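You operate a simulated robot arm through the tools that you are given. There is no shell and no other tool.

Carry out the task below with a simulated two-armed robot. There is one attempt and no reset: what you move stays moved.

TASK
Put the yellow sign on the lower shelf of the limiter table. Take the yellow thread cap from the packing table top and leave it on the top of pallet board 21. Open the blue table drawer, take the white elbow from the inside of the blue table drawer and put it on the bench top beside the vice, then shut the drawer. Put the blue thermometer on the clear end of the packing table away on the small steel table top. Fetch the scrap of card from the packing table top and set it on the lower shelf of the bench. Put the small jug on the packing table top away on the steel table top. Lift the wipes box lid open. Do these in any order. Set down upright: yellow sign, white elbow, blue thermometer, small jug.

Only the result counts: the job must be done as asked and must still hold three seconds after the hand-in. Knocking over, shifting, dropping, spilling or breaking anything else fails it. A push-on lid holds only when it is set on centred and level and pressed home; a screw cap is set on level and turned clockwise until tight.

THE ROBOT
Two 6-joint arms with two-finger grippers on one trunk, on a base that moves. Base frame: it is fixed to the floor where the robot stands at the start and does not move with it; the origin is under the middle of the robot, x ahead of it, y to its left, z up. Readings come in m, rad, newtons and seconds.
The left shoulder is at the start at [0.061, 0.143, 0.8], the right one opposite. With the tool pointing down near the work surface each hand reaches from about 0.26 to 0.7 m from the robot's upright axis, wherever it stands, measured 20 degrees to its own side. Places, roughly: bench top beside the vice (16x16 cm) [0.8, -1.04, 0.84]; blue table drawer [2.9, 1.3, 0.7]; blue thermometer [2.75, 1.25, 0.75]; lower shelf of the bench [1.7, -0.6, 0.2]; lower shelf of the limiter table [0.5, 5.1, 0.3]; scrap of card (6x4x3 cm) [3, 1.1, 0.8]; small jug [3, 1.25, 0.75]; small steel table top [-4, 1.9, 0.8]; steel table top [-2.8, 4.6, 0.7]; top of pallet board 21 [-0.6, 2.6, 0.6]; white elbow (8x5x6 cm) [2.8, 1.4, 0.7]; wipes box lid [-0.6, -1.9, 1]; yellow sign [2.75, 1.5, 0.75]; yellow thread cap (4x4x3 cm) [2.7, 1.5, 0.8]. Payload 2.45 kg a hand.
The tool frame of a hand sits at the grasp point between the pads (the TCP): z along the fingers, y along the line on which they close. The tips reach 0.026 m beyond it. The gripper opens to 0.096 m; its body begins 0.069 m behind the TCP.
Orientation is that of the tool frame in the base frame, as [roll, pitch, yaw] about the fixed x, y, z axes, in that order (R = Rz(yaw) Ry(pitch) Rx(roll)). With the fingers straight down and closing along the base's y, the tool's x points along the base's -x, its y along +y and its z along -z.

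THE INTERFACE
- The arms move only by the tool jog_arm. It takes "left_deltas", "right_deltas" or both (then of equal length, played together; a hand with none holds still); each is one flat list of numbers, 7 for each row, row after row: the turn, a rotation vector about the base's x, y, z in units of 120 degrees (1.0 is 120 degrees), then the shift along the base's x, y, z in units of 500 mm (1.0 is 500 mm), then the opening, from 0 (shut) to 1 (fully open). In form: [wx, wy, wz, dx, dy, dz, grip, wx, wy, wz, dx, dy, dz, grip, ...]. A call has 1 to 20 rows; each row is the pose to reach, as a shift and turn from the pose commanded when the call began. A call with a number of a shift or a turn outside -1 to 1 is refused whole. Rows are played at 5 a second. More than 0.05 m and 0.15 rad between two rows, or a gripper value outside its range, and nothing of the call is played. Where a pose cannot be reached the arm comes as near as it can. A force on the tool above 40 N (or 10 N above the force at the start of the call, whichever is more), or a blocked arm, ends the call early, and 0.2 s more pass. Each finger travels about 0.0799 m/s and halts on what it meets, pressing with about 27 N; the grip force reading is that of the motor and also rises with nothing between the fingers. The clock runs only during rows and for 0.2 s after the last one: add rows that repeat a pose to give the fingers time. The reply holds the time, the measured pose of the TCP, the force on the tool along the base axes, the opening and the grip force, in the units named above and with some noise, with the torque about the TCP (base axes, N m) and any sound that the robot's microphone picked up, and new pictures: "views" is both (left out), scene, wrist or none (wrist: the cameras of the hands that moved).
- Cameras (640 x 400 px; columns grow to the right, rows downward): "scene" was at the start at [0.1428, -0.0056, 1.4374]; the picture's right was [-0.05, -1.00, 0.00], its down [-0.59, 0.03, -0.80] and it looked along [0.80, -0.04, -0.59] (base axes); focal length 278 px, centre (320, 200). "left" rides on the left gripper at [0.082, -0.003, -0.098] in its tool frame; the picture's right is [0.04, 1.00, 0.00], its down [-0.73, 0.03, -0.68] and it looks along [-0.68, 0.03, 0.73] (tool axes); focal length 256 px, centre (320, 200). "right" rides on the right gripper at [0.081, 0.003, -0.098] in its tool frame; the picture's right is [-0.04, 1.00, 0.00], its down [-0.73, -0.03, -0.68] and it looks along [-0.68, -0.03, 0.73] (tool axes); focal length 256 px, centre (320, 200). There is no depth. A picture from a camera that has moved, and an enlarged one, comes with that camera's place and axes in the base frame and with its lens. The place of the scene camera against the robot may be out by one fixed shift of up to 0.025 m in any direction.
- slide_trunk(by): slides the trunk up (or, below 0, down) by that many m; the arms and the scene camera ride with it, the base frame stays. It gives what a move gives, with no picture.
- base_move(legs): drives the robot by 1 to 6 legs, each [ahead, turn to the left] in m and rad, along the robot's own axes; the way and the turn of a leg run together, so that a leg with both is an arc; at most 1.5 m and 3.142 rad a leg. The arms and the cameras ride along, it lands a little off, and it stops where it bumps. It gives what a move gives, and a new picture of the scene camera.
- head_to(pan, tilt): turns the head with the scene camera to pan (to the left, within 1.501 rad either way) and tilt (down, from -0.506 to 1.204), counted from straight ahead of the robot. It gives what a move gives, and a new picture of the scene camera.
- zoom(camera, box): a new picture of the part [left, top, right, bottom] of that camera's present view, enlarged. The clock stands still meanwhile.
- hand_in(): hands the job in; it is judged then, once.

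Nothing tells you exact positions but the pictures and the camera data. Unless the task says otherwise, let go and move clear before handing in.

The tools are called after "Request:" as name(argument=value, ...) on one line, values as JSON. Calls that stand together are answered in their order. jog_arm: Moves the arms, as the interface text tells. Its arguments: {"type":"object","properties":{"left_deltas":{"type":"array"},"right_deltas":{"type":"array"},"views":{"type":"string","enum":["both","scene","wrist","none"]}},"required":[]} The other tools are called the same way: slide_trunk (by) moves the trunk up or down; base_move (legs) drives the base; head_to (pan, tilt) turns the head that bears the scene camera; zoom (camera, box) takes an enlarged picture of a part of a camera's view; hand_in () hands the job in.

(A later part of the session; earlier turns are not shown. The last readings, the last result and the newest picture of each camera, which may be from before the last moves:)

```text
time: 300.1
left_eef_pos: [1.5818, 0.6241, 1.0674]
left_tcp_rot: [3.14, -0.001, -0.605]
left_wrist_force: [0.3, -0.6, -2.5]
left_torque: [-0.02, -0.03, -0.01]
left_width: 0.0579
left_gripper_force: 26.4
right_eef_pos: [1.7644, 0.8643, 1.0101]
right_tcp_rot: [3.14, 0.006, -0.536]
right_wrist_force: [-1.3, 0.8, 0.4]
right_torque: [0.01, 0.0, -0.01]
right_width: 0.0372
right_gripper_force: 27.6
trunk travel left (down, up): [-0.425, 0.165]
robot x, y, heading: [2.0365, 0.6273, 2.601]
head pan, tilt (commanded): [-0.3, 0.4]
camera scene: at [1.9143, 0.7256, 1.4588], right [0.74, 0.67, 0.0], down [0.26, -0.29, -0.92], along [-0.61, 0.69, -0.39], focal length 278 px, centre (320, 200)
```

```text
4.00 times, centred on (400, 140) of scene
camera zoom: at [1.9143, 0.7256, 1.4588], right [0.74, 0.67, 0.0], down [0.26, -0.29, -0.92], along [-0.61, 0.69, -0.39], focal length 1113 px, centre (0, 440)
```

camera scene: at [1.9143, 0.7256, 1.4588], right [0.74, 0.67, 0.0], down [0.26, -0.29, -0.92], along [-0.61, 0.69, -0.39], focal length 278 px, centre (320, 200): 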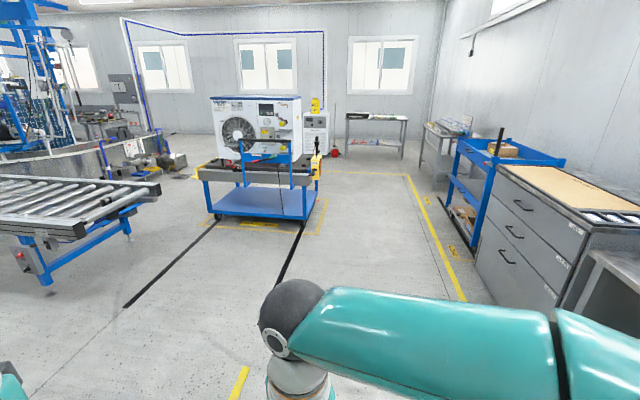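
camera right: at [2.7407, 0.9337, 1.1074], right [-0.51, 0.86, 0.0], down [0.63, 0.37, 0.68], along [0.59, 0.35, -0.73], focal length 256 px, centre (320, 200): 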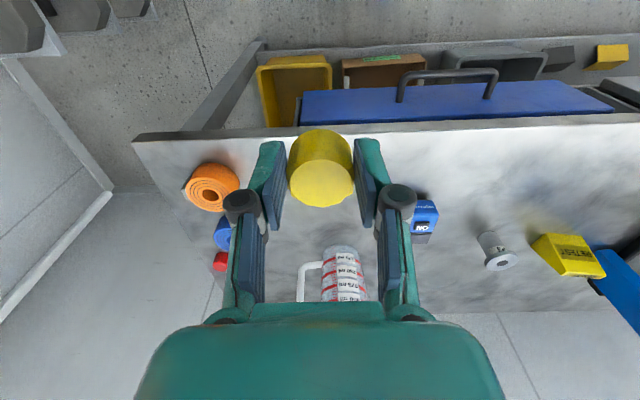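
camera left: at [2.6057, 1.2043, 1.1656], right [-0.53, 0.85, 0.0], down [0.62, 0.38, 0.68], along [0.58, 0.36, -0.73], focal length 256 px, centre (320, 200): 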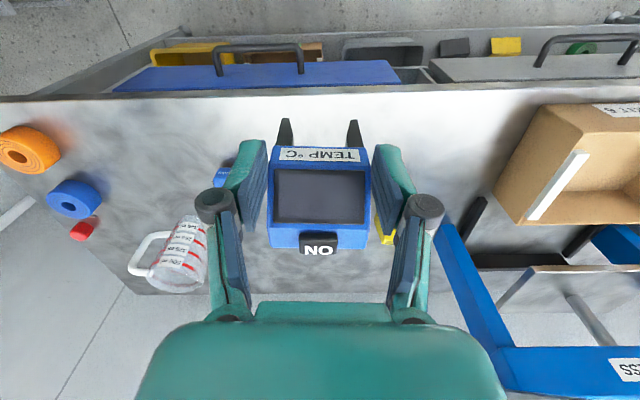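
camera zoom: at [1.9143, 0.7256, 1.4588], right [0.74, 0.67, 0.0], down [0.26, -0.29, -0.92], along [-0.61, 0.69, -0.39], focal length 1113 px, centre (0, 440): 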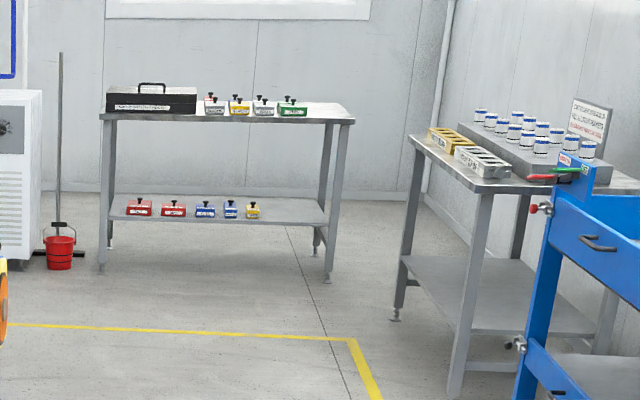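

The board extends around the heat pump's base; there's a push handle in front of its right half. I'll drive closer for a better view of free spots.

Request:
base_move(legs=[[0.0, -0.05], [1.0, 0.0], [0.85, 0.0]])

Request:
head_to(pan=-0.1, tilt=0.5)

```text
time: 310.0
left_eef_pos: [0.0393, 1.6631, 1.0669]
left_tcp_rot: [3.14, 0.001, -0.642]
left_wrist_force: [0.9, 0.1, -2.4]
left_torque: [0.01, -0.08, 0.02]
left_width: 0.0577
left_gripper_force: 27.0
right_eef_pos: [0.2313, 1.8959, 1.0106]
right_tcp_rot: [3.138, 0.003, -0.579]
right_wrist_force: [0.0, 0.5, -0.5]
right_torque: [0.0, -0.01, -0.02]
right_width: 0.0368
right_gripper_force: 27.0
trunk travel left (down, up): [-0.425, 0.165]
robot x, y, heading: [0.4917, 1.6455, 2.554]
head pan, tilt (commanded): [-0.3, 0.4]
camera scene: at [0.3734, 1.7503, 1.4588], right [0.77, 0.64, 0.0], down [0.25, -0.3, -0.92], along [-0.58, 0.71, -0.39], focal length 278 px, centre (320, 200)
```

scene: 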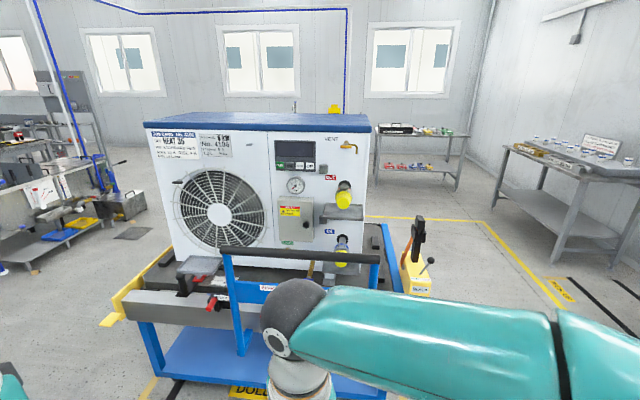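

```text
time: 310.7
left_eef_pos: [0.038, 1.6632, 1.0679]
left_tcp_rot: [-3.141, -0.001, -0.642]
left_wrist_force: [0.9, 0.3, -2.1]
left_torque: [-0.03, -0.01, -0.01]
left_width: 0.0576
left_gripper_force: 26.8
right_eef_pos: [0.2311, 1.8954, 1.0113]
right_tcp_rot: [3.139, 0.004, -0.579]
right_wrist_force: [-0.4, 1.0, 0.3]
right_torque: [-0.05, 0.02, 0.0]
right_width: 0.0368
right_gripper_force: 26.5
trunk travel left (down, up): [-0.425, 0.165]
robot x, y, heading: [0.4871, 1.6515, 2.558]
head pan, tilt (commanded): [-0.099, 0.499]
camera scene: at [0.3619, 1.7358, 1.4497], right [0.63, 0.78, 0.0], down [0.37, -0.3, -0.88], along [-0.68, 0.55, -0.48], focal length 278 px, centre (320, 200)
```

scene: 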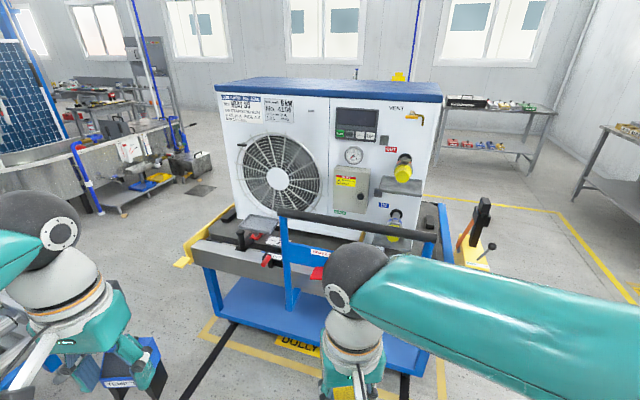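

Request:
zoom(camera="scene", box=[170, 190, 330, 290])

Request:
zoom(camera="scene", box=[330, 170, 490, 270])

```text
4.00 times, centred on (250, 240) of scene
camera zoom: at [0.3619, 1.7358, 1.4497], right [0.63, 0.78, 0.0], down [0.37, -0.3, -0.88], along [-0.68, 0.55, -0.48], focal length 1113 px, centre (600, 40)
```

zoom: 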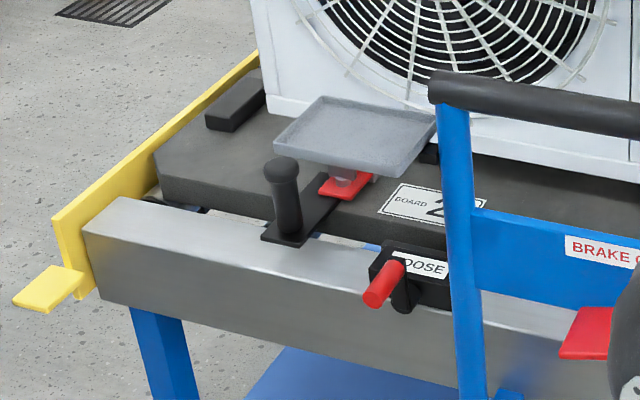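

```text
4.00 times, centred on (410, 220) of scene
camera zoom: at [0.3619, 1.7358, 1.4497], right [0.63, 0.78, 0.0], down [0.37, -0.3, -0.88], along [-0.68, 0.55, -0.48], focal length 1113 px, centre (-40, 120)
```

zoom: 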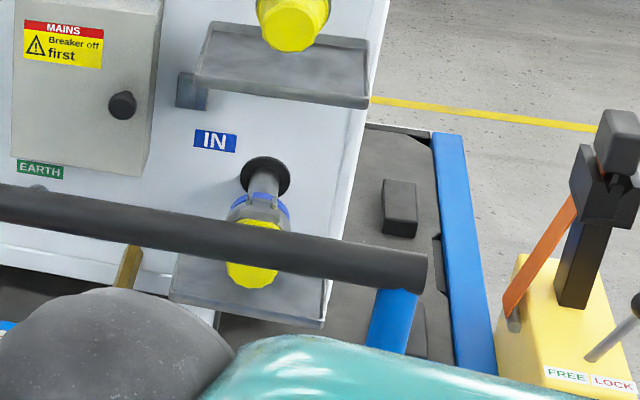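

Board 21's free spot nearest is its front-left corner; the push handle blocks the right arm from the front, so I'll pass through the channel between the conveyor and trolley. Raising the trunk to carry the arms above the handle.

Request:
slide_trunk(by=0.16)

Request:
base_move(legs=[[0.0, 0.45], [0.4, 0.0]])

Request:
head_to(pan=0.0, tilt=0.6)

```text
time: 312.6
left_eef_pos: [0.0386, 1.6635, 1.2272]
left_tcp_rot: [-3.141, 0.001, -0.643]
left_wrist_force: [-0.4, -1.0, -1.9]
left_torque: [-0.03, 0.0, -0.02]
left_width: 0.0576
left_gripper_force: 27.4
right_eef_pos: [0.2321, 1.8963, 1.1715]
right_tcp_rot: [3.139, 0.004, -0.579]
right_wrist_force: [0.2, 0.0, 1.4]
right_torque: [0.03, 0.01, 0.0]
right_width: 0.0364
right_gripper_force: 27.4
trunk travel left (down, up): [-0.585, 0.005]
robot x, y, heading: [0.4888, 1.6443, 2.558]
head pan, tilt (commanded): [-0.099, 0.499]
```

```text
time: 316.5
left_eef_pos: [-0.3249, 1.5203, 1.2274]
left_tcp_rot: [3.141, -0.002, -0.193]
left_wrist_force: [-0.6, -0.4, -2.4]
left_torque: [-0.03, -0.04, 0.01]
left_width: 0.0574
left_gripper_force: 26.8
right_eef_pos: [-0.2517, 1.8122, 1.1726]
right_tcp_rot: [3.138, 0.003, -0.125]
right_wrist_force: [-0.9, 0.9, -0.1]
right_torque: [0.01, -0.03, -0.01]
right_width: 0.0363
right_gripper_force: 26.6
trunk travel left (down, up): [-0.585, 0.005]
robot x, y, heading: [0.0898, 1.698, 3.008]
head pan, tilt (commanded): [-0.099, 0.499]
camera scene: at [-0.0665, 1.7248, 1.6097], right [0.23, 0.97, 0.0], down [0.47, -0.11, -0.88], along [-0.85, 0.2, -0.48], focal length 278 px, centre (320, 200)
```

scene: 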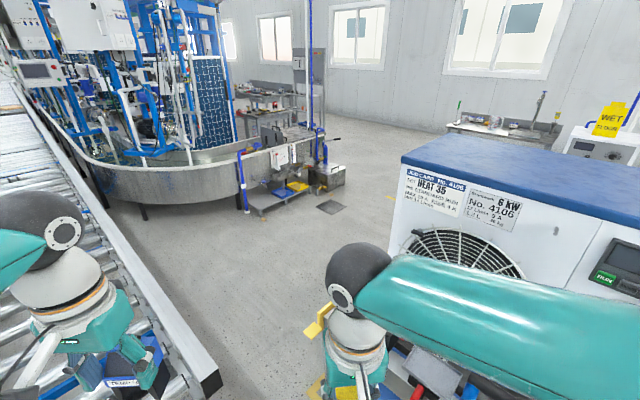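

```text
time: 317.2
left_eef_pos: [-0.3232, 1.5195, 1.2289]
left_tcp_rot: [3.14, -0.002, -0.192]
left_wrist_force: [-1.1, 0.3, -3.2]
left_torque: [0.03, -0.03, 0.0]
left_width: 0.0577
left_gripper_force: 27.3
right_eef_pos: [-0.2528, 1.8126, 1.1708]
right_tcp_rot: [3.137, 0.004, -0.125]
right_wrist_force: [0.0, -0.1, 1.4]
right_torque: [0.0, 0.01, -0.02]
right_width: 0.0363
right_gripper_force: 26.8
trunk travel left (down, up): [-0.585, 0.005]
robot x, y, heading: [0.0913, 1.6974, 3.013]
head pan, tilt (commanded): [0.0, 0.6]
camera scene: at [-0.0652, 1.7158, 1.6006], right [0.13, 0.99, 0.0], down [0.56, -0.07, -0.82], along [-0.82, 0.11, -0.57], focal length 278 px, centre (320, 200)
```

scene: 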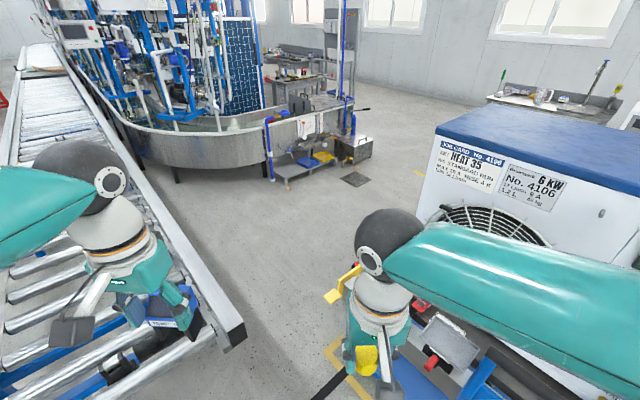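

The gap here is too narrow (conveyor corner is closer than I thought), so I'll go around the trolley's back to its left end. First checking the cap in the right hand.

Request:
zoom(camera="right", box=[160, 80, 480, 280])

Request:
zoom(camera="left", box=[160, 80, 480, 280])

```text
2.00 times, centred on (320, 180) of right
camera zoom: at [-0.1703, 1.7983, 1.2689], right [-0.17, -0.99, 0.0], down [-0.72, 0.12, 0.68], along [-0.67, 0.11, -0.73], focal length 512 px, centre (320, 240)
```

zoom: 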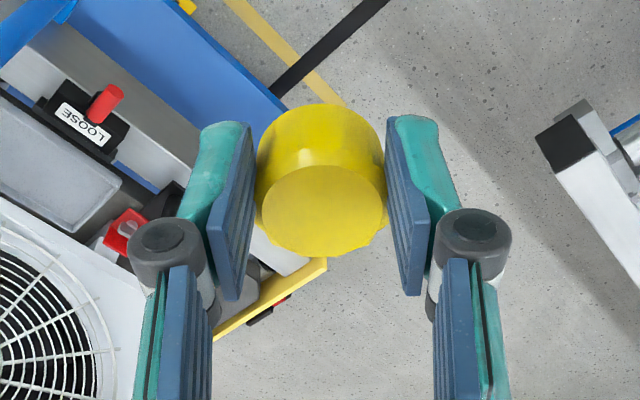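

```text
2.00 times, centred on (320, 180) of left
camera zoom: at [-0.2431, 1.5074, 1.3266], right [-0.15, -0.99, 0.0], down [-0.73, 0.11, 0.68], along [-0.67, 0.1, -0.73], focal length 512 px, centre (320, 240)
```

zoom: 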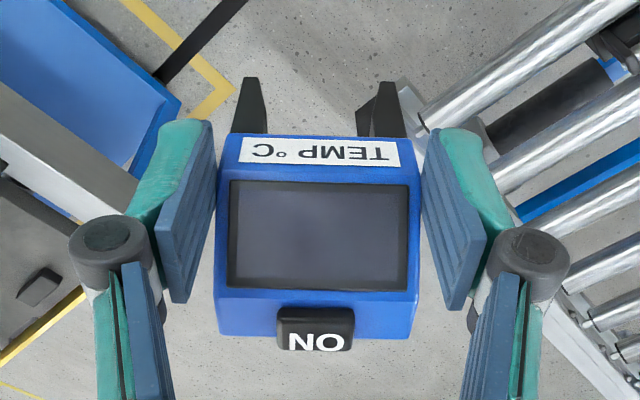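

Cap and thermometer are secure. Taking the route around the trolley's north side.

Request:
base_move(legs=[[-0.55, 0.0], [0.0, -0.8]])

Request:
base_move(legs=[[0.0, -0.78]])

```text
time: 322.8
left_eef_pos: [0.216, 1.8013, 1.2275]
left_tcp_rot: [3.141, -0.003, -0.995]
left_wrist_force: [-0.1, -0.6, -2.1]
left_torque: [-0.04, -0.04, -0.03]
left_width: 0.0576
left_gripper_force: 27.3
right_eef_pos: [0.4767, 1.9523, 1.172]
right_tcp_rot: [3.139, 0.003, -0.928]
right_wrist_force: [-0.7, -0.2, 0.6]
right_torque: [0.0, 0.02, 0.02]
right_width: 0.0366
right_gripper_force: 26.8
trunk travel left (down, up): [-0.585, 0.005]
robot x, y, heading: [0.6069, 1.6104, 2.209]
head pan, tilt (commanded): [0.0, 0.6]
camera scene: at [0.5125, 1.729, 1.6006], right [0.8, 0.6, 0.0], down [0.34, -0.45, -0.82], along [-0.49, 0.66, -0.57], focal length 278 px, centre (320, 200)
```

scene: 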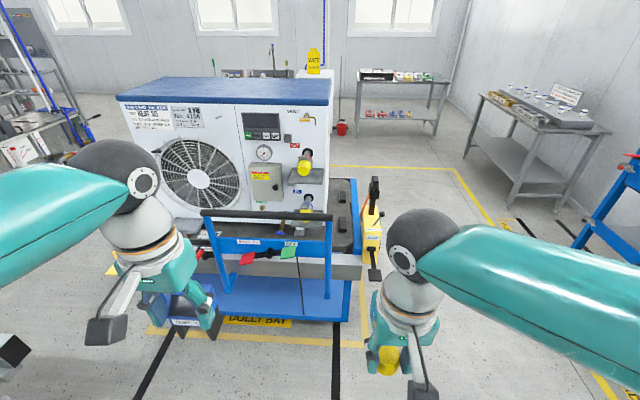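

```text
time: 325.5
left_eef_pos: [0.4635, 2.0191, 1.2276]
left_tcp_rot: [3.141, -0.001, -1.773]
left_wrist_force: [-0.5, 0.4, -2.1]
left_torque: [-0.05, 0.01, -0.03]
left_width: 0.0574
left_gripper_force: 27.2
right_eef_pos: [0.7542, 1.9443, 1.1718]
right_tcp_rot: [3.139, 0.004, -1.707]
right_wrist_force: [0.0, 0.1, -0.2]
right_torque: [-0.01, 0.03, 0.01]
right_width: 0.0366
right_gripper_force: 27.3
trunk travel left (down, up): [-0.585, 0.005]
robot x, y, heading: [0.5825, 1.6103, 1.437]
head pan, tilt (commanded): [0.0, 0.6]
camera scene: at [0.5968, 1.7596, 1.6006], right [0.99, -0.13, 0.0], down [-0.07, -0.56, -0.82], along [0.11, 0.82, -0.57], focal length 278 px, centre (320, 200)
```

scene: 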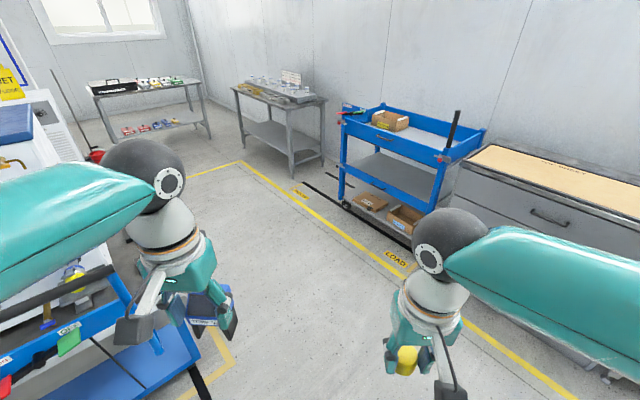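

Request:
base_move(legs=[[1.15, 0.0]])

Request:
head_to(pan=1.3, tilt=0.6)

Request:
zoom(camera="scene", box=[160, 150, 480, 350])

```text
time: 331.4
left_eef_pos: [0.6271, 3.1576, 1.2293]
left_tcp_rot: [3.141, -0.002, -1.783]
left_wrist_force: [0.0, 0.0, -1.4]
left_torque: [-0.09, 0.01, -0.01]
left_width: 0.0577
left_gripper_force: 27.2
right_eef_pos: [0.9173, 3.0802, 1.1731]
right_tcp_rot: [3.138, 0.003, -1.717]
right_wrist_force: [0.3, 0.5, 0.8]
right_torque: [-0.01, -0.01, 0.01]
right_width: 0.0365
right_gripper_force: 26.7
trunk travel left (down, up): [-0.585, 0.005]
robot x, y, heading: [0.7432, 2.7518, 1.42]
head pan, tilt (commanded): [0.0, 0.6]
camera scene: at [0.7573, 2.8966, 1.6006], right [0.99, -0.14, 0.0], down [-0.08, -0.56, -0.82], along [0.12, 0.82, -0.57], focal length 278 px, centre (320, 200)
```

scene: 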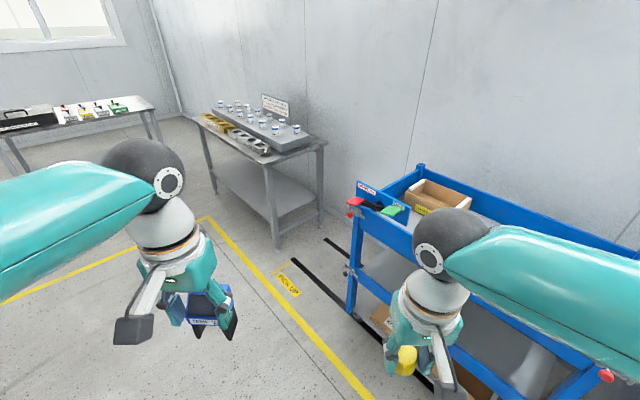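

```text
time: 332.9
left_eef_pos: [0.6261, 3.1582, 1.2296]
left_tcp_rot: [-3.14, -0.001, -1.783]
left_wrist_force: [0.3, -0.6, -1.6]
left_torque: [-0.05, -0.01, 0.02]
left_width: 0.0573
left_gripper_force: 27.3
right_eef_pos: [0.9186, 3.0802, 1.1719]
right_tcp_rot: [3.139, 0.004, -1.718]
right_wrist_force: [0.7, 0.1, 0.1]
right_torque: [0.01, 0.01, 0.0]
right_width: 0.0365
right_gripper_force: 27.3
trunk travel left (down, up): [-0.585, 0.005]
robot x, y, heading: [0.7428, 2.7493, 1.425]
head pan, tilt (commanded): [1.3, 0.6]
camera scene: at [0.6637, 2.8444, 1.6006], right [0.4, 0.92, 0.0], down [0.52, -0.23, -0.82], along [-0.76, 0.33, -0.57], focal length 278 px, centre (320, 200)
```

scene: 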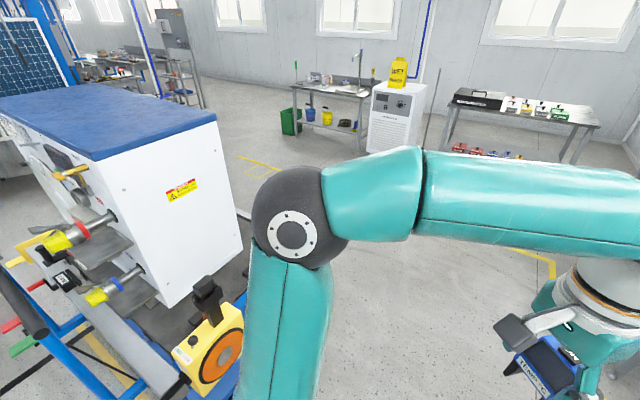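

```text
2.00 times, centred on (320, 250) of scene
camera zoom: at [0.6637, 2.8444, 1.6006], right [0.4, 0.92, 0.0], down [0.52, -0.23, -0.82], along [-0.76, 0.33, -0.57], focal length 556 px, centre (320, 100)
```

zoom: 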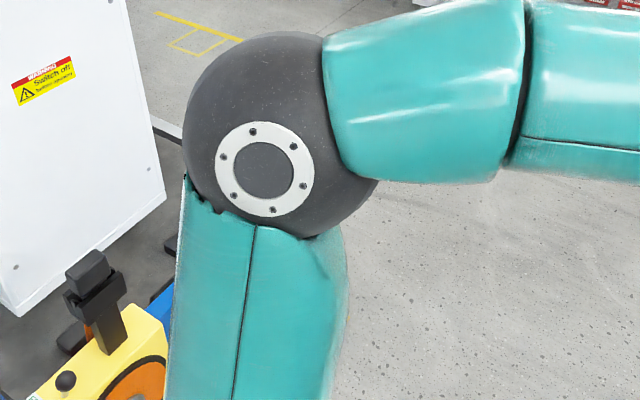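

The right-end strip is too tight against the heat pump, so I'll continue around the back to the left end (also on the way west).

Request:
base_move(legs=[[0.0, 0.67], [1.27, 0.0]])

Request:
base_move(legs=[[0.0, 0.7]])

Request:
head_to(pan=0.3, tilt=0.5)

```text
time: 341.4
left_eef_pos: [-0.246, 4.0935, 1.2285]
left_tcp_rot: [-3.141, -0.001, -1.108]
left_wrist_force: [-0.1, 1.5, -3.1]
left_torque: [-0.03, -0.04, 0.01]
left_width: 0.0575
left_gripper_force: 27.1
right_eef_pos: [0.03, 4.2134, 1.173]
right_tcp_rot: [3.138, 0.003, -1.042]
right_wrist_force: [0.1, -0.3, -1.2]
right_torque: [-0.01, -0.03, -0.01]
right_width: 0.0364
right_gripper_force: 27.0
trunk travel left (down, up): [-0.585, 0.005]
robot x, y, heading: [0.1009, 3.8486, 2.103]
head pan, tilt (commanded): [1.3, 0.6]
camera scene: at [-0.0211, 3.8757, 1.6006], right [-0.26, 0.97, 0.0], down [0.55, 0.15, -0.82], along [-0.8, -0.22, -0.57], focal length 278 px, centre (320, 200)
```

scene: 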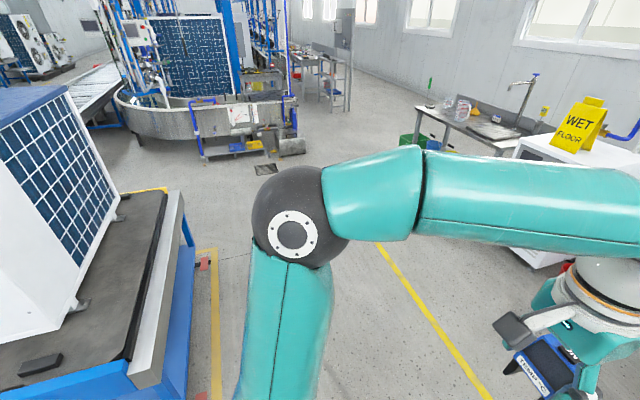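

```text
time: 343.9
left_eef_pos: [-0.3222, 3.811, 1.2286]
left_tcp_rot: [3.141, -0.003, -0.405]
left_wrist_force: [-0.2, 0.4, -2.1]
left_torque: [-0.02, -0.08, -0.02]
left_width: 0.0578
left_gripper_force: 27.0
right_eef_pos: [-0.1889, 4.0813, 1.1739]
right_tcp_rot: [3.138, 0.005, -0.34]
right_wrist_force: [-0.8, 0.5, -0.3]
right_torque: [-0.05, 0.02, -0.04]
right_width: 0.0364
right_gripper_force: 26.4
trunk travel left (down, up): [-0.585, 0.005]
robot x, y, heading: [0.1041, 3.8712, 2.809]
head pan, tilt (commanded): [1.3, 0.6]
camera scene: at [-0.0041, 3.8147, 1.6006], right [-0.82, 0.57, 0.0], down [0.32, 0.46, -0.82], along [-0.47, -0.68, -0.57], focal length 278 px, centre (320, 200)
```

scene: 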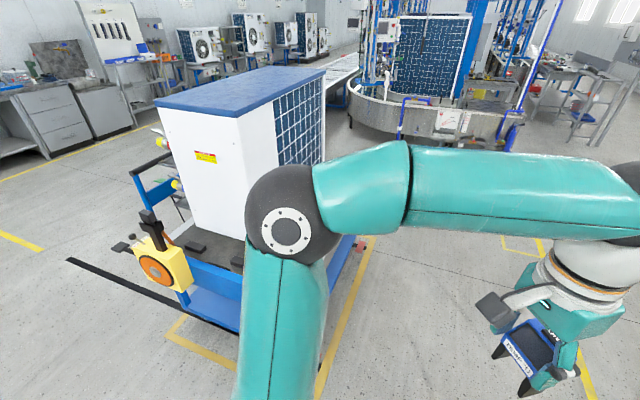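

```text
time: 345.2
left_eef_pos: [-0.3209, 3.8116, 1.2309]
left_tcp_rot: [3.14, 0.0, -0.407]
left_wrist_force: [0.6, -0.1, -3.1]
left_torque: [-0.01, -0.05, -0.02]
left_width: 0.0572
left_gripper_force: 27.2
right_eef_pos: [-0.188, 4.0804, 1.174]
right_tcp_rot: [3.138, 0.005, -0.34]
right_wrist_force: [0.5, 1.0, 0.3]
right_torque: [0.0, 0.01, -0.01]
right_width: 0.0365
right_gripper_force: 26.7
trunk travel left (down, up): [-0.585, 0.005]
robot x, y, heading: [0.1071, 3.869, 2.806]
head pan, tilt (commanded): [0.3, 0.499]
camera scene: at [-0.0444, 3.8907, 1.6097], right [0.03, 1.0, 0.0], down [0.48, -0.02, -0.88], along [-0.88, 0.03, -0.48], focal length 278 px, centre (320, 200)
```

scene: 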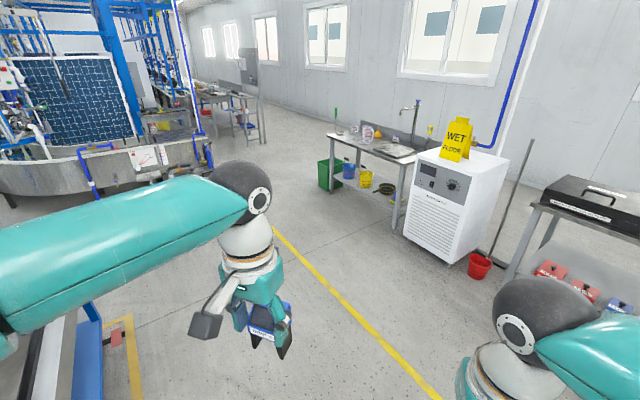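

From the back side, board 21 has a wide free strip. I'll place the cap there from the north side.

Request:
base_move(legs=[[0.0, 0.81], [1.25, 0.0]])

Request:
base_move(legs=[[0.0, 0.9]])

Request:
base_move(legs=[[0.0, 0.88]])

Request:
head_to(pan=0.0, tilt=0.75)

```text
time: 354.0
left_eef_pos: [-1.2608, 2.9396, 1.2295]
left_tcp_rot: [-3.142, -0.001, 0.405]
left_wrist_force: [0.5, 0.7, -2.2]
left_torque: [0.05, -0.07, -0.02]
left_width: 0.0575
left_gripper_force: 26.8
right_eef_pos: [-1.3649, 3.2231, 1.1743]
right_tcp_rot: [3.138, 0.002, 0.469]
right_wrist_force: [-0.2, 0.8, 0.1]
right_torque: [0.0, -0.05, -0.01]
right_width: 0.0367
right_gripper_force: 27.2
trunk travel left (down, up): [-0.585, 0.005]
robot x, y, heading: [-1.0065, 3.2956, -2.663]
head pan, tilt (commanded): [0.3, 0.499]
camera scene: at [-1.1304, 3.2, 1.6096], right [-0.7, 0.71, 0.0], down [0.34, 0.34, -0.88], along [-0.63, -0.62, -0.48], focal length 278 px, centre (320, 200)
```

scene: 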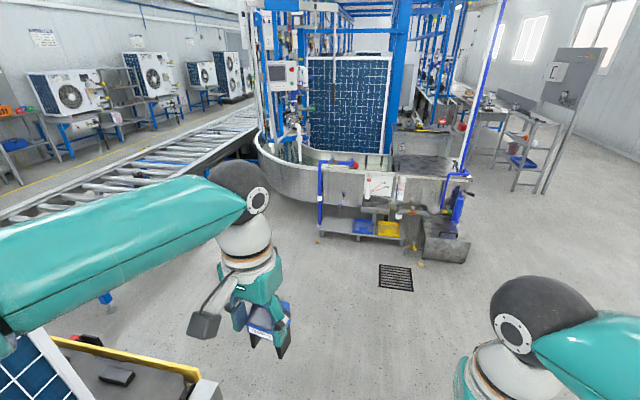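

```text
time: 357.0
left_eef_pos: [-0.8823, 2.8755, 1.2295]
left_tcp_rot: [3.141, -0.002, 1.312]
left_wrist_force: [-0.4, -0.1, -2.1]
left_torque: [0.06, -0.02, 0.02]
left_width: 0.0574
left_gripper_force: 27.2
right_eef_pos: [-1.1704, 2.9667, 1.1742]
right_tcp_rot: [3.139, 0.003, 1.38]
right_wrist_force: [0.3, -0.1, 0.5]
right_torque: [0.03, 0.01, -0.02]
right_width: 0.0367
right_gripper_force: 27.1
trunk travel left (down, up): [-0.585, 0.005]
robot x, y, heading: [-1.0354, 3.3001, -1.758]
head pan, tilt (commanded): [0.3, 0.499]
camera scene: at [-1.0413, 3.147, 1.6097], right [-0.99, -0.11, 0.0], down [-0.05, 0.48, -0.88], along [0.1, -0.87, -0.48], focal length 278 px, centre (320, 200)
```

scene: 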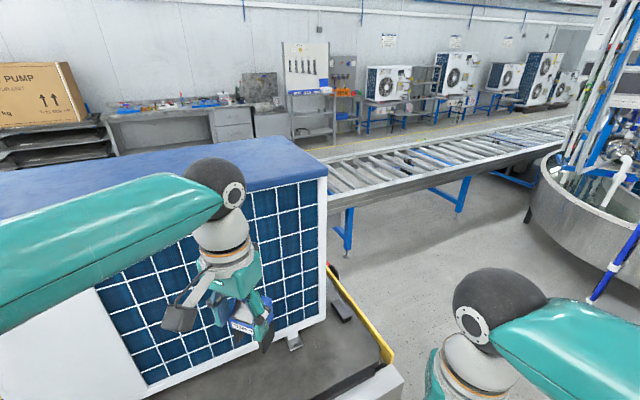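

```text
time: 360.0
left_eef_pos: [-0.6132, 3.1503, 1.2301]
left_tcp_rot: [-3.14, -0.002, 2.194]
left_wrist_force: [0.4, 0.0, -1.8]
left_torque: [0.08, 0.06, 0.03]
left_width: 0.0573
left_gripper_force: 27.5
right_eef_pos: [-0.8674, 2.9863, 1.1756]
right_tcp_rot: [3.138, 0.005, 2.261]
right_wrist_force: [0.7, 0.0, 0.4]
right_torque: [0.01, 0.0, -0.02]
right_width: 0.0366
right_gripper_force: 26.8
trunk travel left (down, up): [-0.585, 0.005]
robot x, y, heading: [-1.058, 3.282, -0.883]
head pan, tilt (commanded): [0.3, 0.499]
camera scene: at [-0.9513, 3.1827, 1.6097], right [-0.55, -0.83, 0.0], down [-0.4, 0.26, -0.88], along [0.73, -0.48, -0.48], focal length 278 px, centre (320, 200)
```

scene: 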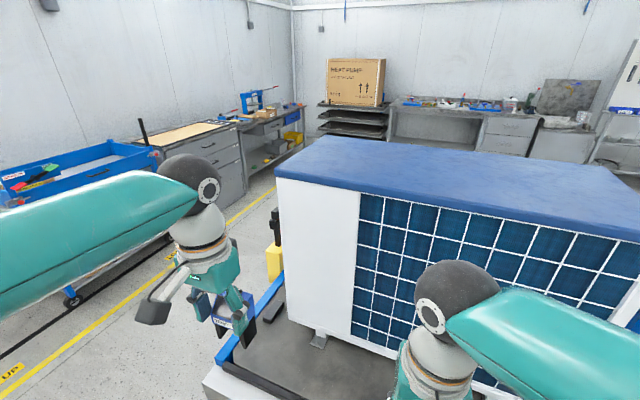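

```text
time: 360.8
left_eef_pos: [-0.6147, 3.1486, 1.2323]
left_tcp_rot: [3.139, 0.0, 2.195]
left_wrist_force: [-1.2, -0.3, -2.0]
left_torque: [0.04, -0.02, 0.02]
left_width: 0.0577
left_gripper_force: 27.1
right_eef_pos: [-0.8677, 2.9853, 1.1757]
right_tcp_rot: [3.136, 0.004, 2.261]
right_wrist_force: [-0.9, -0.6, 0.0]
right_torque: [0.02, -0.01, 0.02]
right_width: 0.0366
right_gripper_force: 26.9
trunk travel left (down, up): [-0.585, 0.005]
robot x, y, heading: [-1.0581, 3.2788, -0.884]
head pan, tilt (commanded): [0.0, 0.75]
camera scene: at [-0.9762, 3.1677, 1.5878], right [-0.77, -0.63, 0.0], down [-0.43, 0.53, -0.73], along [0.46, -0.57, -0.68], focal length 278 px, centre (320, 200)
```

scene: 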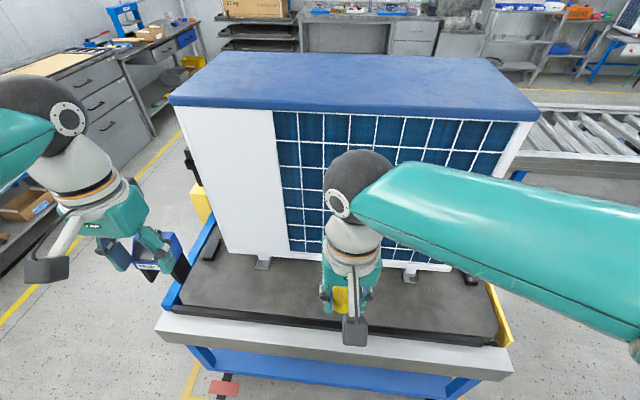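

Good view: the strip between the heat pump's back and the rail is clear. Moving 5 cm closer and lowering the trunk, then placing the cap with the right hand.

Request:
base_move(legs=[[0.05, 0.0]])

Request:
slide_trunk(by=-0.18)

Request:
jog_arm(right_deltas=[0, 0, 0, 0.0237, -0.087, -0.03, 0.1, 0, 0, 0, 0.047, -0.174, -0.06, 0.1, 0, 0, 0, 0.071, -0.2615, -0.09, 0.1, 0, 0, 0, 0.0947, -0.349, -0.12, 0.1, 0, 0, 0, 0.118, -0.436, -0.15, 0.1, 0, 0, 0, 0.142, -0.523, -0.18, 0.1, 0, 0, 0, 0.142, -0.523, -0.27, 0.1, 0, 0, 0, 0.142, -0.523, -0.36, 0.1], views="both")

```text
time: 361.7
left_eef_pos: [-0.5788, 3.1082, 1.2298]
left_tcp_rot: [-3.141, -0.003, 2.195]
left_wrist_force: [0.5, -0.9, -2.1]
left_torque: [0.11, 0.08, 0.03]
left_width: 0.0575
left_gripper_force: 26.9
right_eef_pos: [-0.8319, 2.945, 1.1745]
right_tcp_rot: [3.138, 0.001, 2.262]
right_wrist_force: [0.8, -0.9, -0.7]
right_torque: [0.04, 0.03, -0.01]
right_width: 0.0362
right_gripper_force: 27.4
trunk travel left (down, up): [-0.585, 0.005]
robot x, y, heading: [-1.0297, 3.2434, -0.885]
head pan, tilt (commanded): [0.0, 0.75]
camera scene: at [-0.9405, 3.1267, 1.5873], right [-0.77, -0.63, 0.0], down [-0.43, 0.53, -0.73], along [0.46, -0.56, -0.68], focal length 278 px, centre (320, 200)
```

scene: 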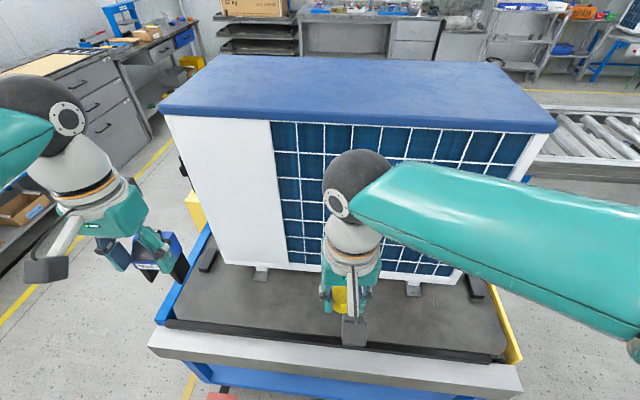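

```text
time: 363.7
left_eef_pos: [-0.5818, 3.1109, 1.052]
left_tcp_rot: [3.141, -0.002, 2.194]
left_wrist_force: [0.1, -1.2, -1.9]
left_torque: [0.01, 0.03, -0.01]
left_width: 0.0574
left_gripper_force: 27.1
right_eef_pos: [-0.8342, 2.9472, 0.9971]
right_tcp_rot: [3.138, 0.002, 2.261]
right_wrist_force: [0.3, 0.0, -0.4]
right_torque: [0.0, -0.04, -0.01]
right_width: 0.0365
right_gripper_force: 27.1
trunk travel left (down, up): [-0.405, 0.185]
robot x, y, heading: [-1.0283, 3.2424, -0.885]
head pan, tilt (commanded): [0.0, 0.75]
```

```text
time: 365.5
left_eef_pos: [-0.5812, 3.1105, 1.0524]
left_tcp_rot: [-3.141, -0.004, 2.195]
left_wrist_force: [-0.6, -0.3, -2.0]
left_torque: [0.06, 0.05, -0.04]
left_width: 0.0577
left_gripper_force: 27.0
right_eef_pos: [-0.7647, 2.685, 0.8157]
right_tcp_rot: [3.139, 0.003, 2.26]
right_wrist_force: [0.4, -0.2, -0.5]
right_torque: [-0.02, -0.02, 0.02]
right_width: 0.0365
right_gripper_force: 26.9
trunk travel left (down, up): [-0.405, 0.185]
robot x, y, heading: [-1.0284, 3.2418, -0.886]
head pan, tilt (commanded): [0.0, 0.75]
camera scene: at [-0.9421, 3.1288, 1.4076], right [-0.77, -0.63, 0.0], down [-0.43, 0.53, -0.73], along [0.46, -0.56, -0.68], focal length 278 px, centre (320, 200)
camera right: at [-0.8135, 2.7484, 0.9119], right [0.8, 0.61, 0.0], down [0.44, -0.58, 0.68], along [0.41, -0.54, -0.73], focal length 256 px, centre (320, 200)
```

scene: 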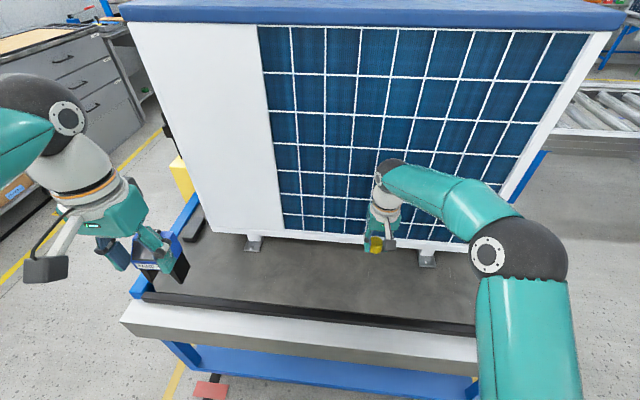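
right: 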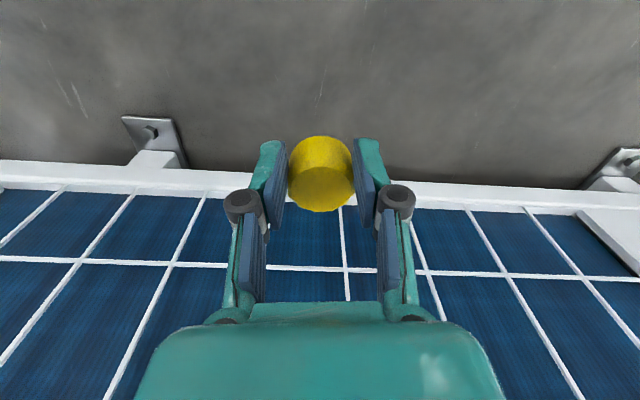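

Clear of the heat pump's back face by ~13 cm. Lowering the cap to the board.

Request:
jog_arm(right_deltas=[0, 0, 0, -0.01, 0.012, -0.08, 0.1, 0, 0, 0, -0.02, 0.024, -0.16, 0.1, 0, 0, 0, -0.02, 0.024, -0.24, 0.1, 0, 0, 0, -0.02, 0.024, -0.3, 0.1, 0, 0, 0, -0.02, 0.024, -0.33, 0.1], views="wrist")

```text
time: 366.6
left_eef_pos: [-0.5821, 3.1133, 1.0533]
left_tcp_rot: [3.139, -0.002, 2.193]
left_wrist_force: [-0.3, -0.4, -1.6]
left_torque: [0.04, 0.04, 0.03]
left_width: 0.0574
left_gripper_force: 27.1
right_eef_pos: [-0.7723, 2.6959, 0.6759]
right_tcp_rot: [3.141, 0.016, 2.26]
right_wrist_force: [-5.7, 7.5, 18.2]
right_torque: [0.19, 0.39, -0.12]
right_width: 0.0363
right_gripper_force: 27.1
trunk travel left (down, up): [-0.405, 0.185]
robot x, y, heading: [-1.0298, 3.2437, -0.884]
head pan, tilt (commanded): [0.0, 0.75]
stopped in row 5 (right hand): the force on the tool passed its limit at 75 N (the readings are from after the stop); the commanded pose is now the measured one
camera right: at [-0.8222, 2.7612, 0.7721], right [0.8, 0.6, 0.0], down [0.44, -0.58, 0.69], along [0.42, -0.55, -0.72], focal length 256 px, centre (320, 200)
```

right: 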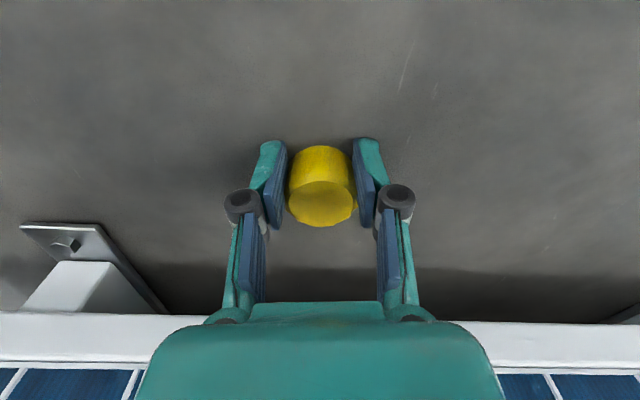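

Board top is a bit higher than expected; contact made. Easing up and releasing.

Request:
jog_arm(right_deltas=[0, 0, 0, 0, 0, 0.006, 0.1, 0, 0, 0, 0, 0, 0.006, 0.45, 0, 0, 0, 0, 0, 0.006, 0.6, 0, 0, 0, 0, 0, 0.006, 0.7], views="wrist")

```text
time: 367.6
left_eef_pos: [-0.5814, 3.1107, 1.0515]
left_tcp_rot: [-3.141, -0.002, 2.193]
left_wrist_force: [0.1, 0.8, -1.4]
left_torque: [0.04, 0.05, 0.0]
left_width: 0.0575
left_gripper_force: 26.8
right_eef_pos: [-0.7719, 2.6967, 0.6761]
right_tcp_rot: [3.138, 0.014, 2.259]
right_wrist_force: [-0.2, 1.4, -0.1]
right_torque: [-0.01, 0.01, 0.0]
right_width: 0.067
right_gripper_force: 0.1
trunk travel left (down, up): [-0.405, 0.185]
robot x, y, heading: [-1.0278, 3.2438, -0.883]
head pan, tilt (commanded): [0.0, 0.75]
camera right: at [-0.8219, 2.7601, 0.7718], right [0.8, 0.6, 0.0], down [0.44, -0.58, 0.69], along [0.42, -0.55, -0.72], focal length 256 px, centre (320, 200)
```

right: 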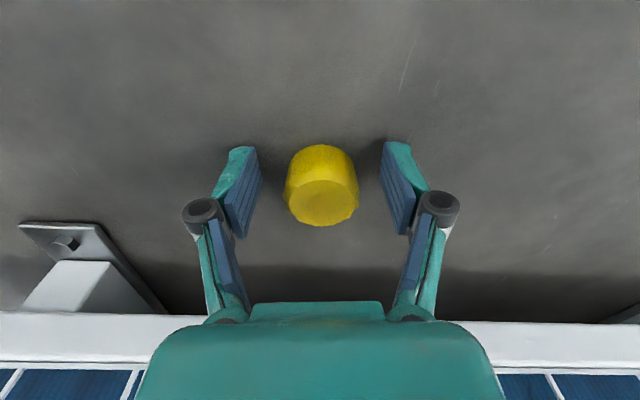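

Cap sits on the board. Withdrawing upward and back.

Request:
jog_arm(right_deltas=[0, 0, 0, 0, 0, 0.06, 0.7, 0, 0, 0, 0, 0, 0.14, 0.7, 0, 0, 0, 0, 0, 0.23, 0.7, 0, 0, 0, 0, 0, 0.32, 0.7, 0, 0, 0, 0, 0, 0.41, 0.7, 0, 0, 0, -0.02, 0.08, 0.45, 0.7, 0, 0, 0, -0.044, 0.167, 0.48, 0.7, 0, 0, 0, -0.068, 0.254, 0.51, 0.7, 0, 0, 0, -0.092, 0.341, 0.54, 0.7, 0, 0, 0, -0.116, 0.428, 0.57, 0.7, 0, 0, 0, -0.13, 0.48, 0.6, 0.7], views="scene")

```text
time: 370.0
left_eef_pos: [-0.5804, 3.1103, 1.0525]
left_tcp_rot: [-3.141, -0.001, 2.194]
left_wrist_force: [0.5, 0.5, -1.9]
left_torque: [0.08, 0.01, -0.01]
left_width: 0.0576
left_gripper_force: 27.3
right_eef_pos: [-0.8367, 2.9361, 0.9773]
right_tcp_rot: [3.137, 0.015, 2.259]
right_wrist_force: [-0.1, 0.4, -0.2]
right_torque: [-0.02, 0.0, 0.0]
right_width: 0.0671
right_gripper_force: 0.0
trunk travel left (down, up): [-0.405, 0.185]
robot x, y, heading: [-1.031, 3.2446, -0.882]
head pan, tilt (commanded): [0.0, 0.75]
camera scene: at [-0.9429, 3.1302, 1.4078], right [-0.77, -0.63, 0.0], down [-0.43, 0.53, -0.73], along [0.46, -0.57, -0.68], focal length 278 px, centre (320, 200)
```

scene: 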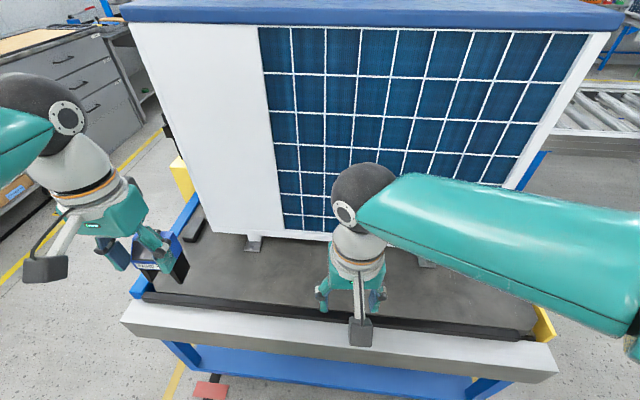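

Next, the small steel table to the west. Backing off and turning to find it.

Request:
base_move(legs=[[-0.2, 0.0], [0.0, -0.9]])

Request:
base_move(legs=[[0.0, -0.9]])

Request:
head_to(pan=0.0, tilt=0.35)

Request:
zoom(camera="scene", box=[200, 60, 440, 210])

```text
time: 374.2
left_eef_pos: [-0.9814, 2.9652, 1.0522]
left_tcp_rot: [-3.14, -0.002, 1.296]
left_wrist_force: [-0.1, -0.3, -1.8]
left_torque: [0.06, -0.02, 0.0]
left_width: 0.0573
left_gripper_force: 26.9
right_eef_pos: [-1.2767, 3.0565, 0.9753]
right_tcp_rot: [3.137, 0.014, 1.361]
right_wrist_force: [0.2, 0.0, -0.3]
right_torque: [0.0, 0.01, 0.0]
right_width: 0.0671
right_gripper_force: 0.0
trunk travel left (down, up): [-0.405, 0.185]
robot x, y, heading: [-1.1256, 3.392, -1.784]
head pan, tilt (commanded): [0.0, 0.75]
camera scene: at [-1.1632, 3.2491, 1.4077], right [-0.98, 0.21, 0.0], down [0.14, 0.67, -0.73], along [-0.15, -0.71, -0.68], focal length 278 px, centre (320, 200)
```

scene: 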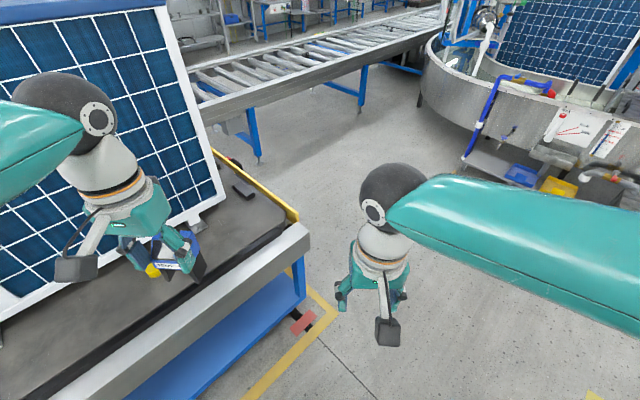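

```text
time: 377.2
left_eef_pos: [-1.3681, 3.013, 1.0525]
left_tcp_rot: [-3.14, -0.005, 0.389]
left_wrist_force: [-0.4, -0.3, -2.2]
left_torque: [0.02, -0.03, 0.01]
left_width: 0.0578
left_gripper_force: 26.9
right_eef_pos: [-1.4811, 3.3037, 0.9775]
right_tcp_rot: [3.137, 0.013, 0.456]
right_wrist_force: [0.3, 0.8, 0.0]
right_torque: [0.03, 0.0, 0.03]
right_width: 0.0672
right_gripper_force: 0.0
trunk travel left (down, up): [-0.405, 0.185]
robot x, y, heading: [-1.1126, 3.3653, -2.68]
head pan, tilt (commanded): [0.0, 0.75]
camera scene: at [-1.2457, 3.2983, 1.4077], right [-0.45, 0.89, 0.0], down [0.61, 0.31, -0.73], along [-0.65, -0.33, -0.68], focal length 278 px, centre (320, 200)
```

scene: 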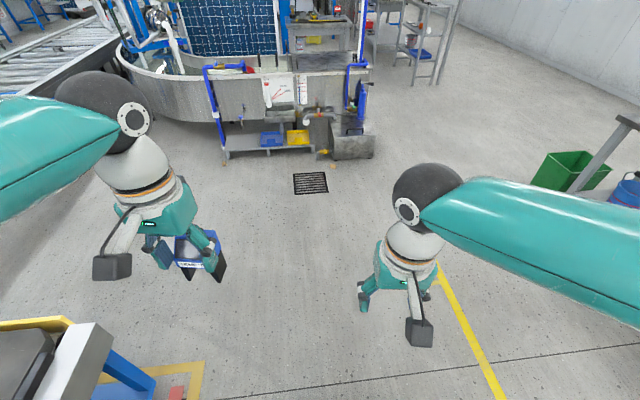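

```text
time: 378.1
left_eef_pos: [-1.3685, 3.015, 1.0536]
left_tcp_rot: [3.141, -0.002, 0.39]
left_wrist_force: [-0.3, -0.4, -1.5]
left_torque: [0.03, -0.06, -0.02]
left_width: 0.0576
left_gripper_force: 27.3
right_eef_pos: [-1.4798, 3.3033, 0.9775]
right_tcp_rot: [3.138, 0.015, 0.455]
right_wrist_force: [0.2, 0.6, 1.3]
right_torque: [-0.02, -0.04, 0.02]
right_width: 0.0673
right_gripper_force: 0.1
trunk travel left (down, up): [-0.405, 0.185]
robot x, y, heading: [-1.1081, 3.3665, -2.68]
head pan, tilt (commanded): [0.0, 0.351]
camera scene: at [-1.2544, 3.295, 1.4433], right [-0.45, 0.89, 0.0], down [0.31, 0.15, -0.94], along [-0.84, -0.42, -0.34], focal length 278 px, centre (320, 200)
```

scene: 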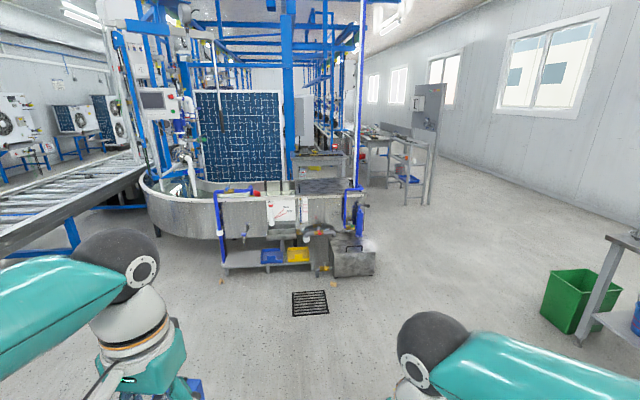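

```text
2.67 times, centred on (320, 135) of scene
camera zoom: at [-1.2544, 3.295, 1.4433], right [-0.45, 0.89, 0.0], down [0.31, 0.15, -0.94], along [-0.84, -0.42, -0.34], focal length 742 px, centre (320, 373)
```

zoom: 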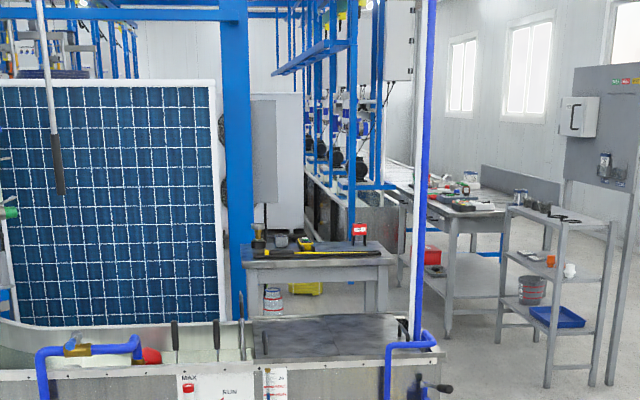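

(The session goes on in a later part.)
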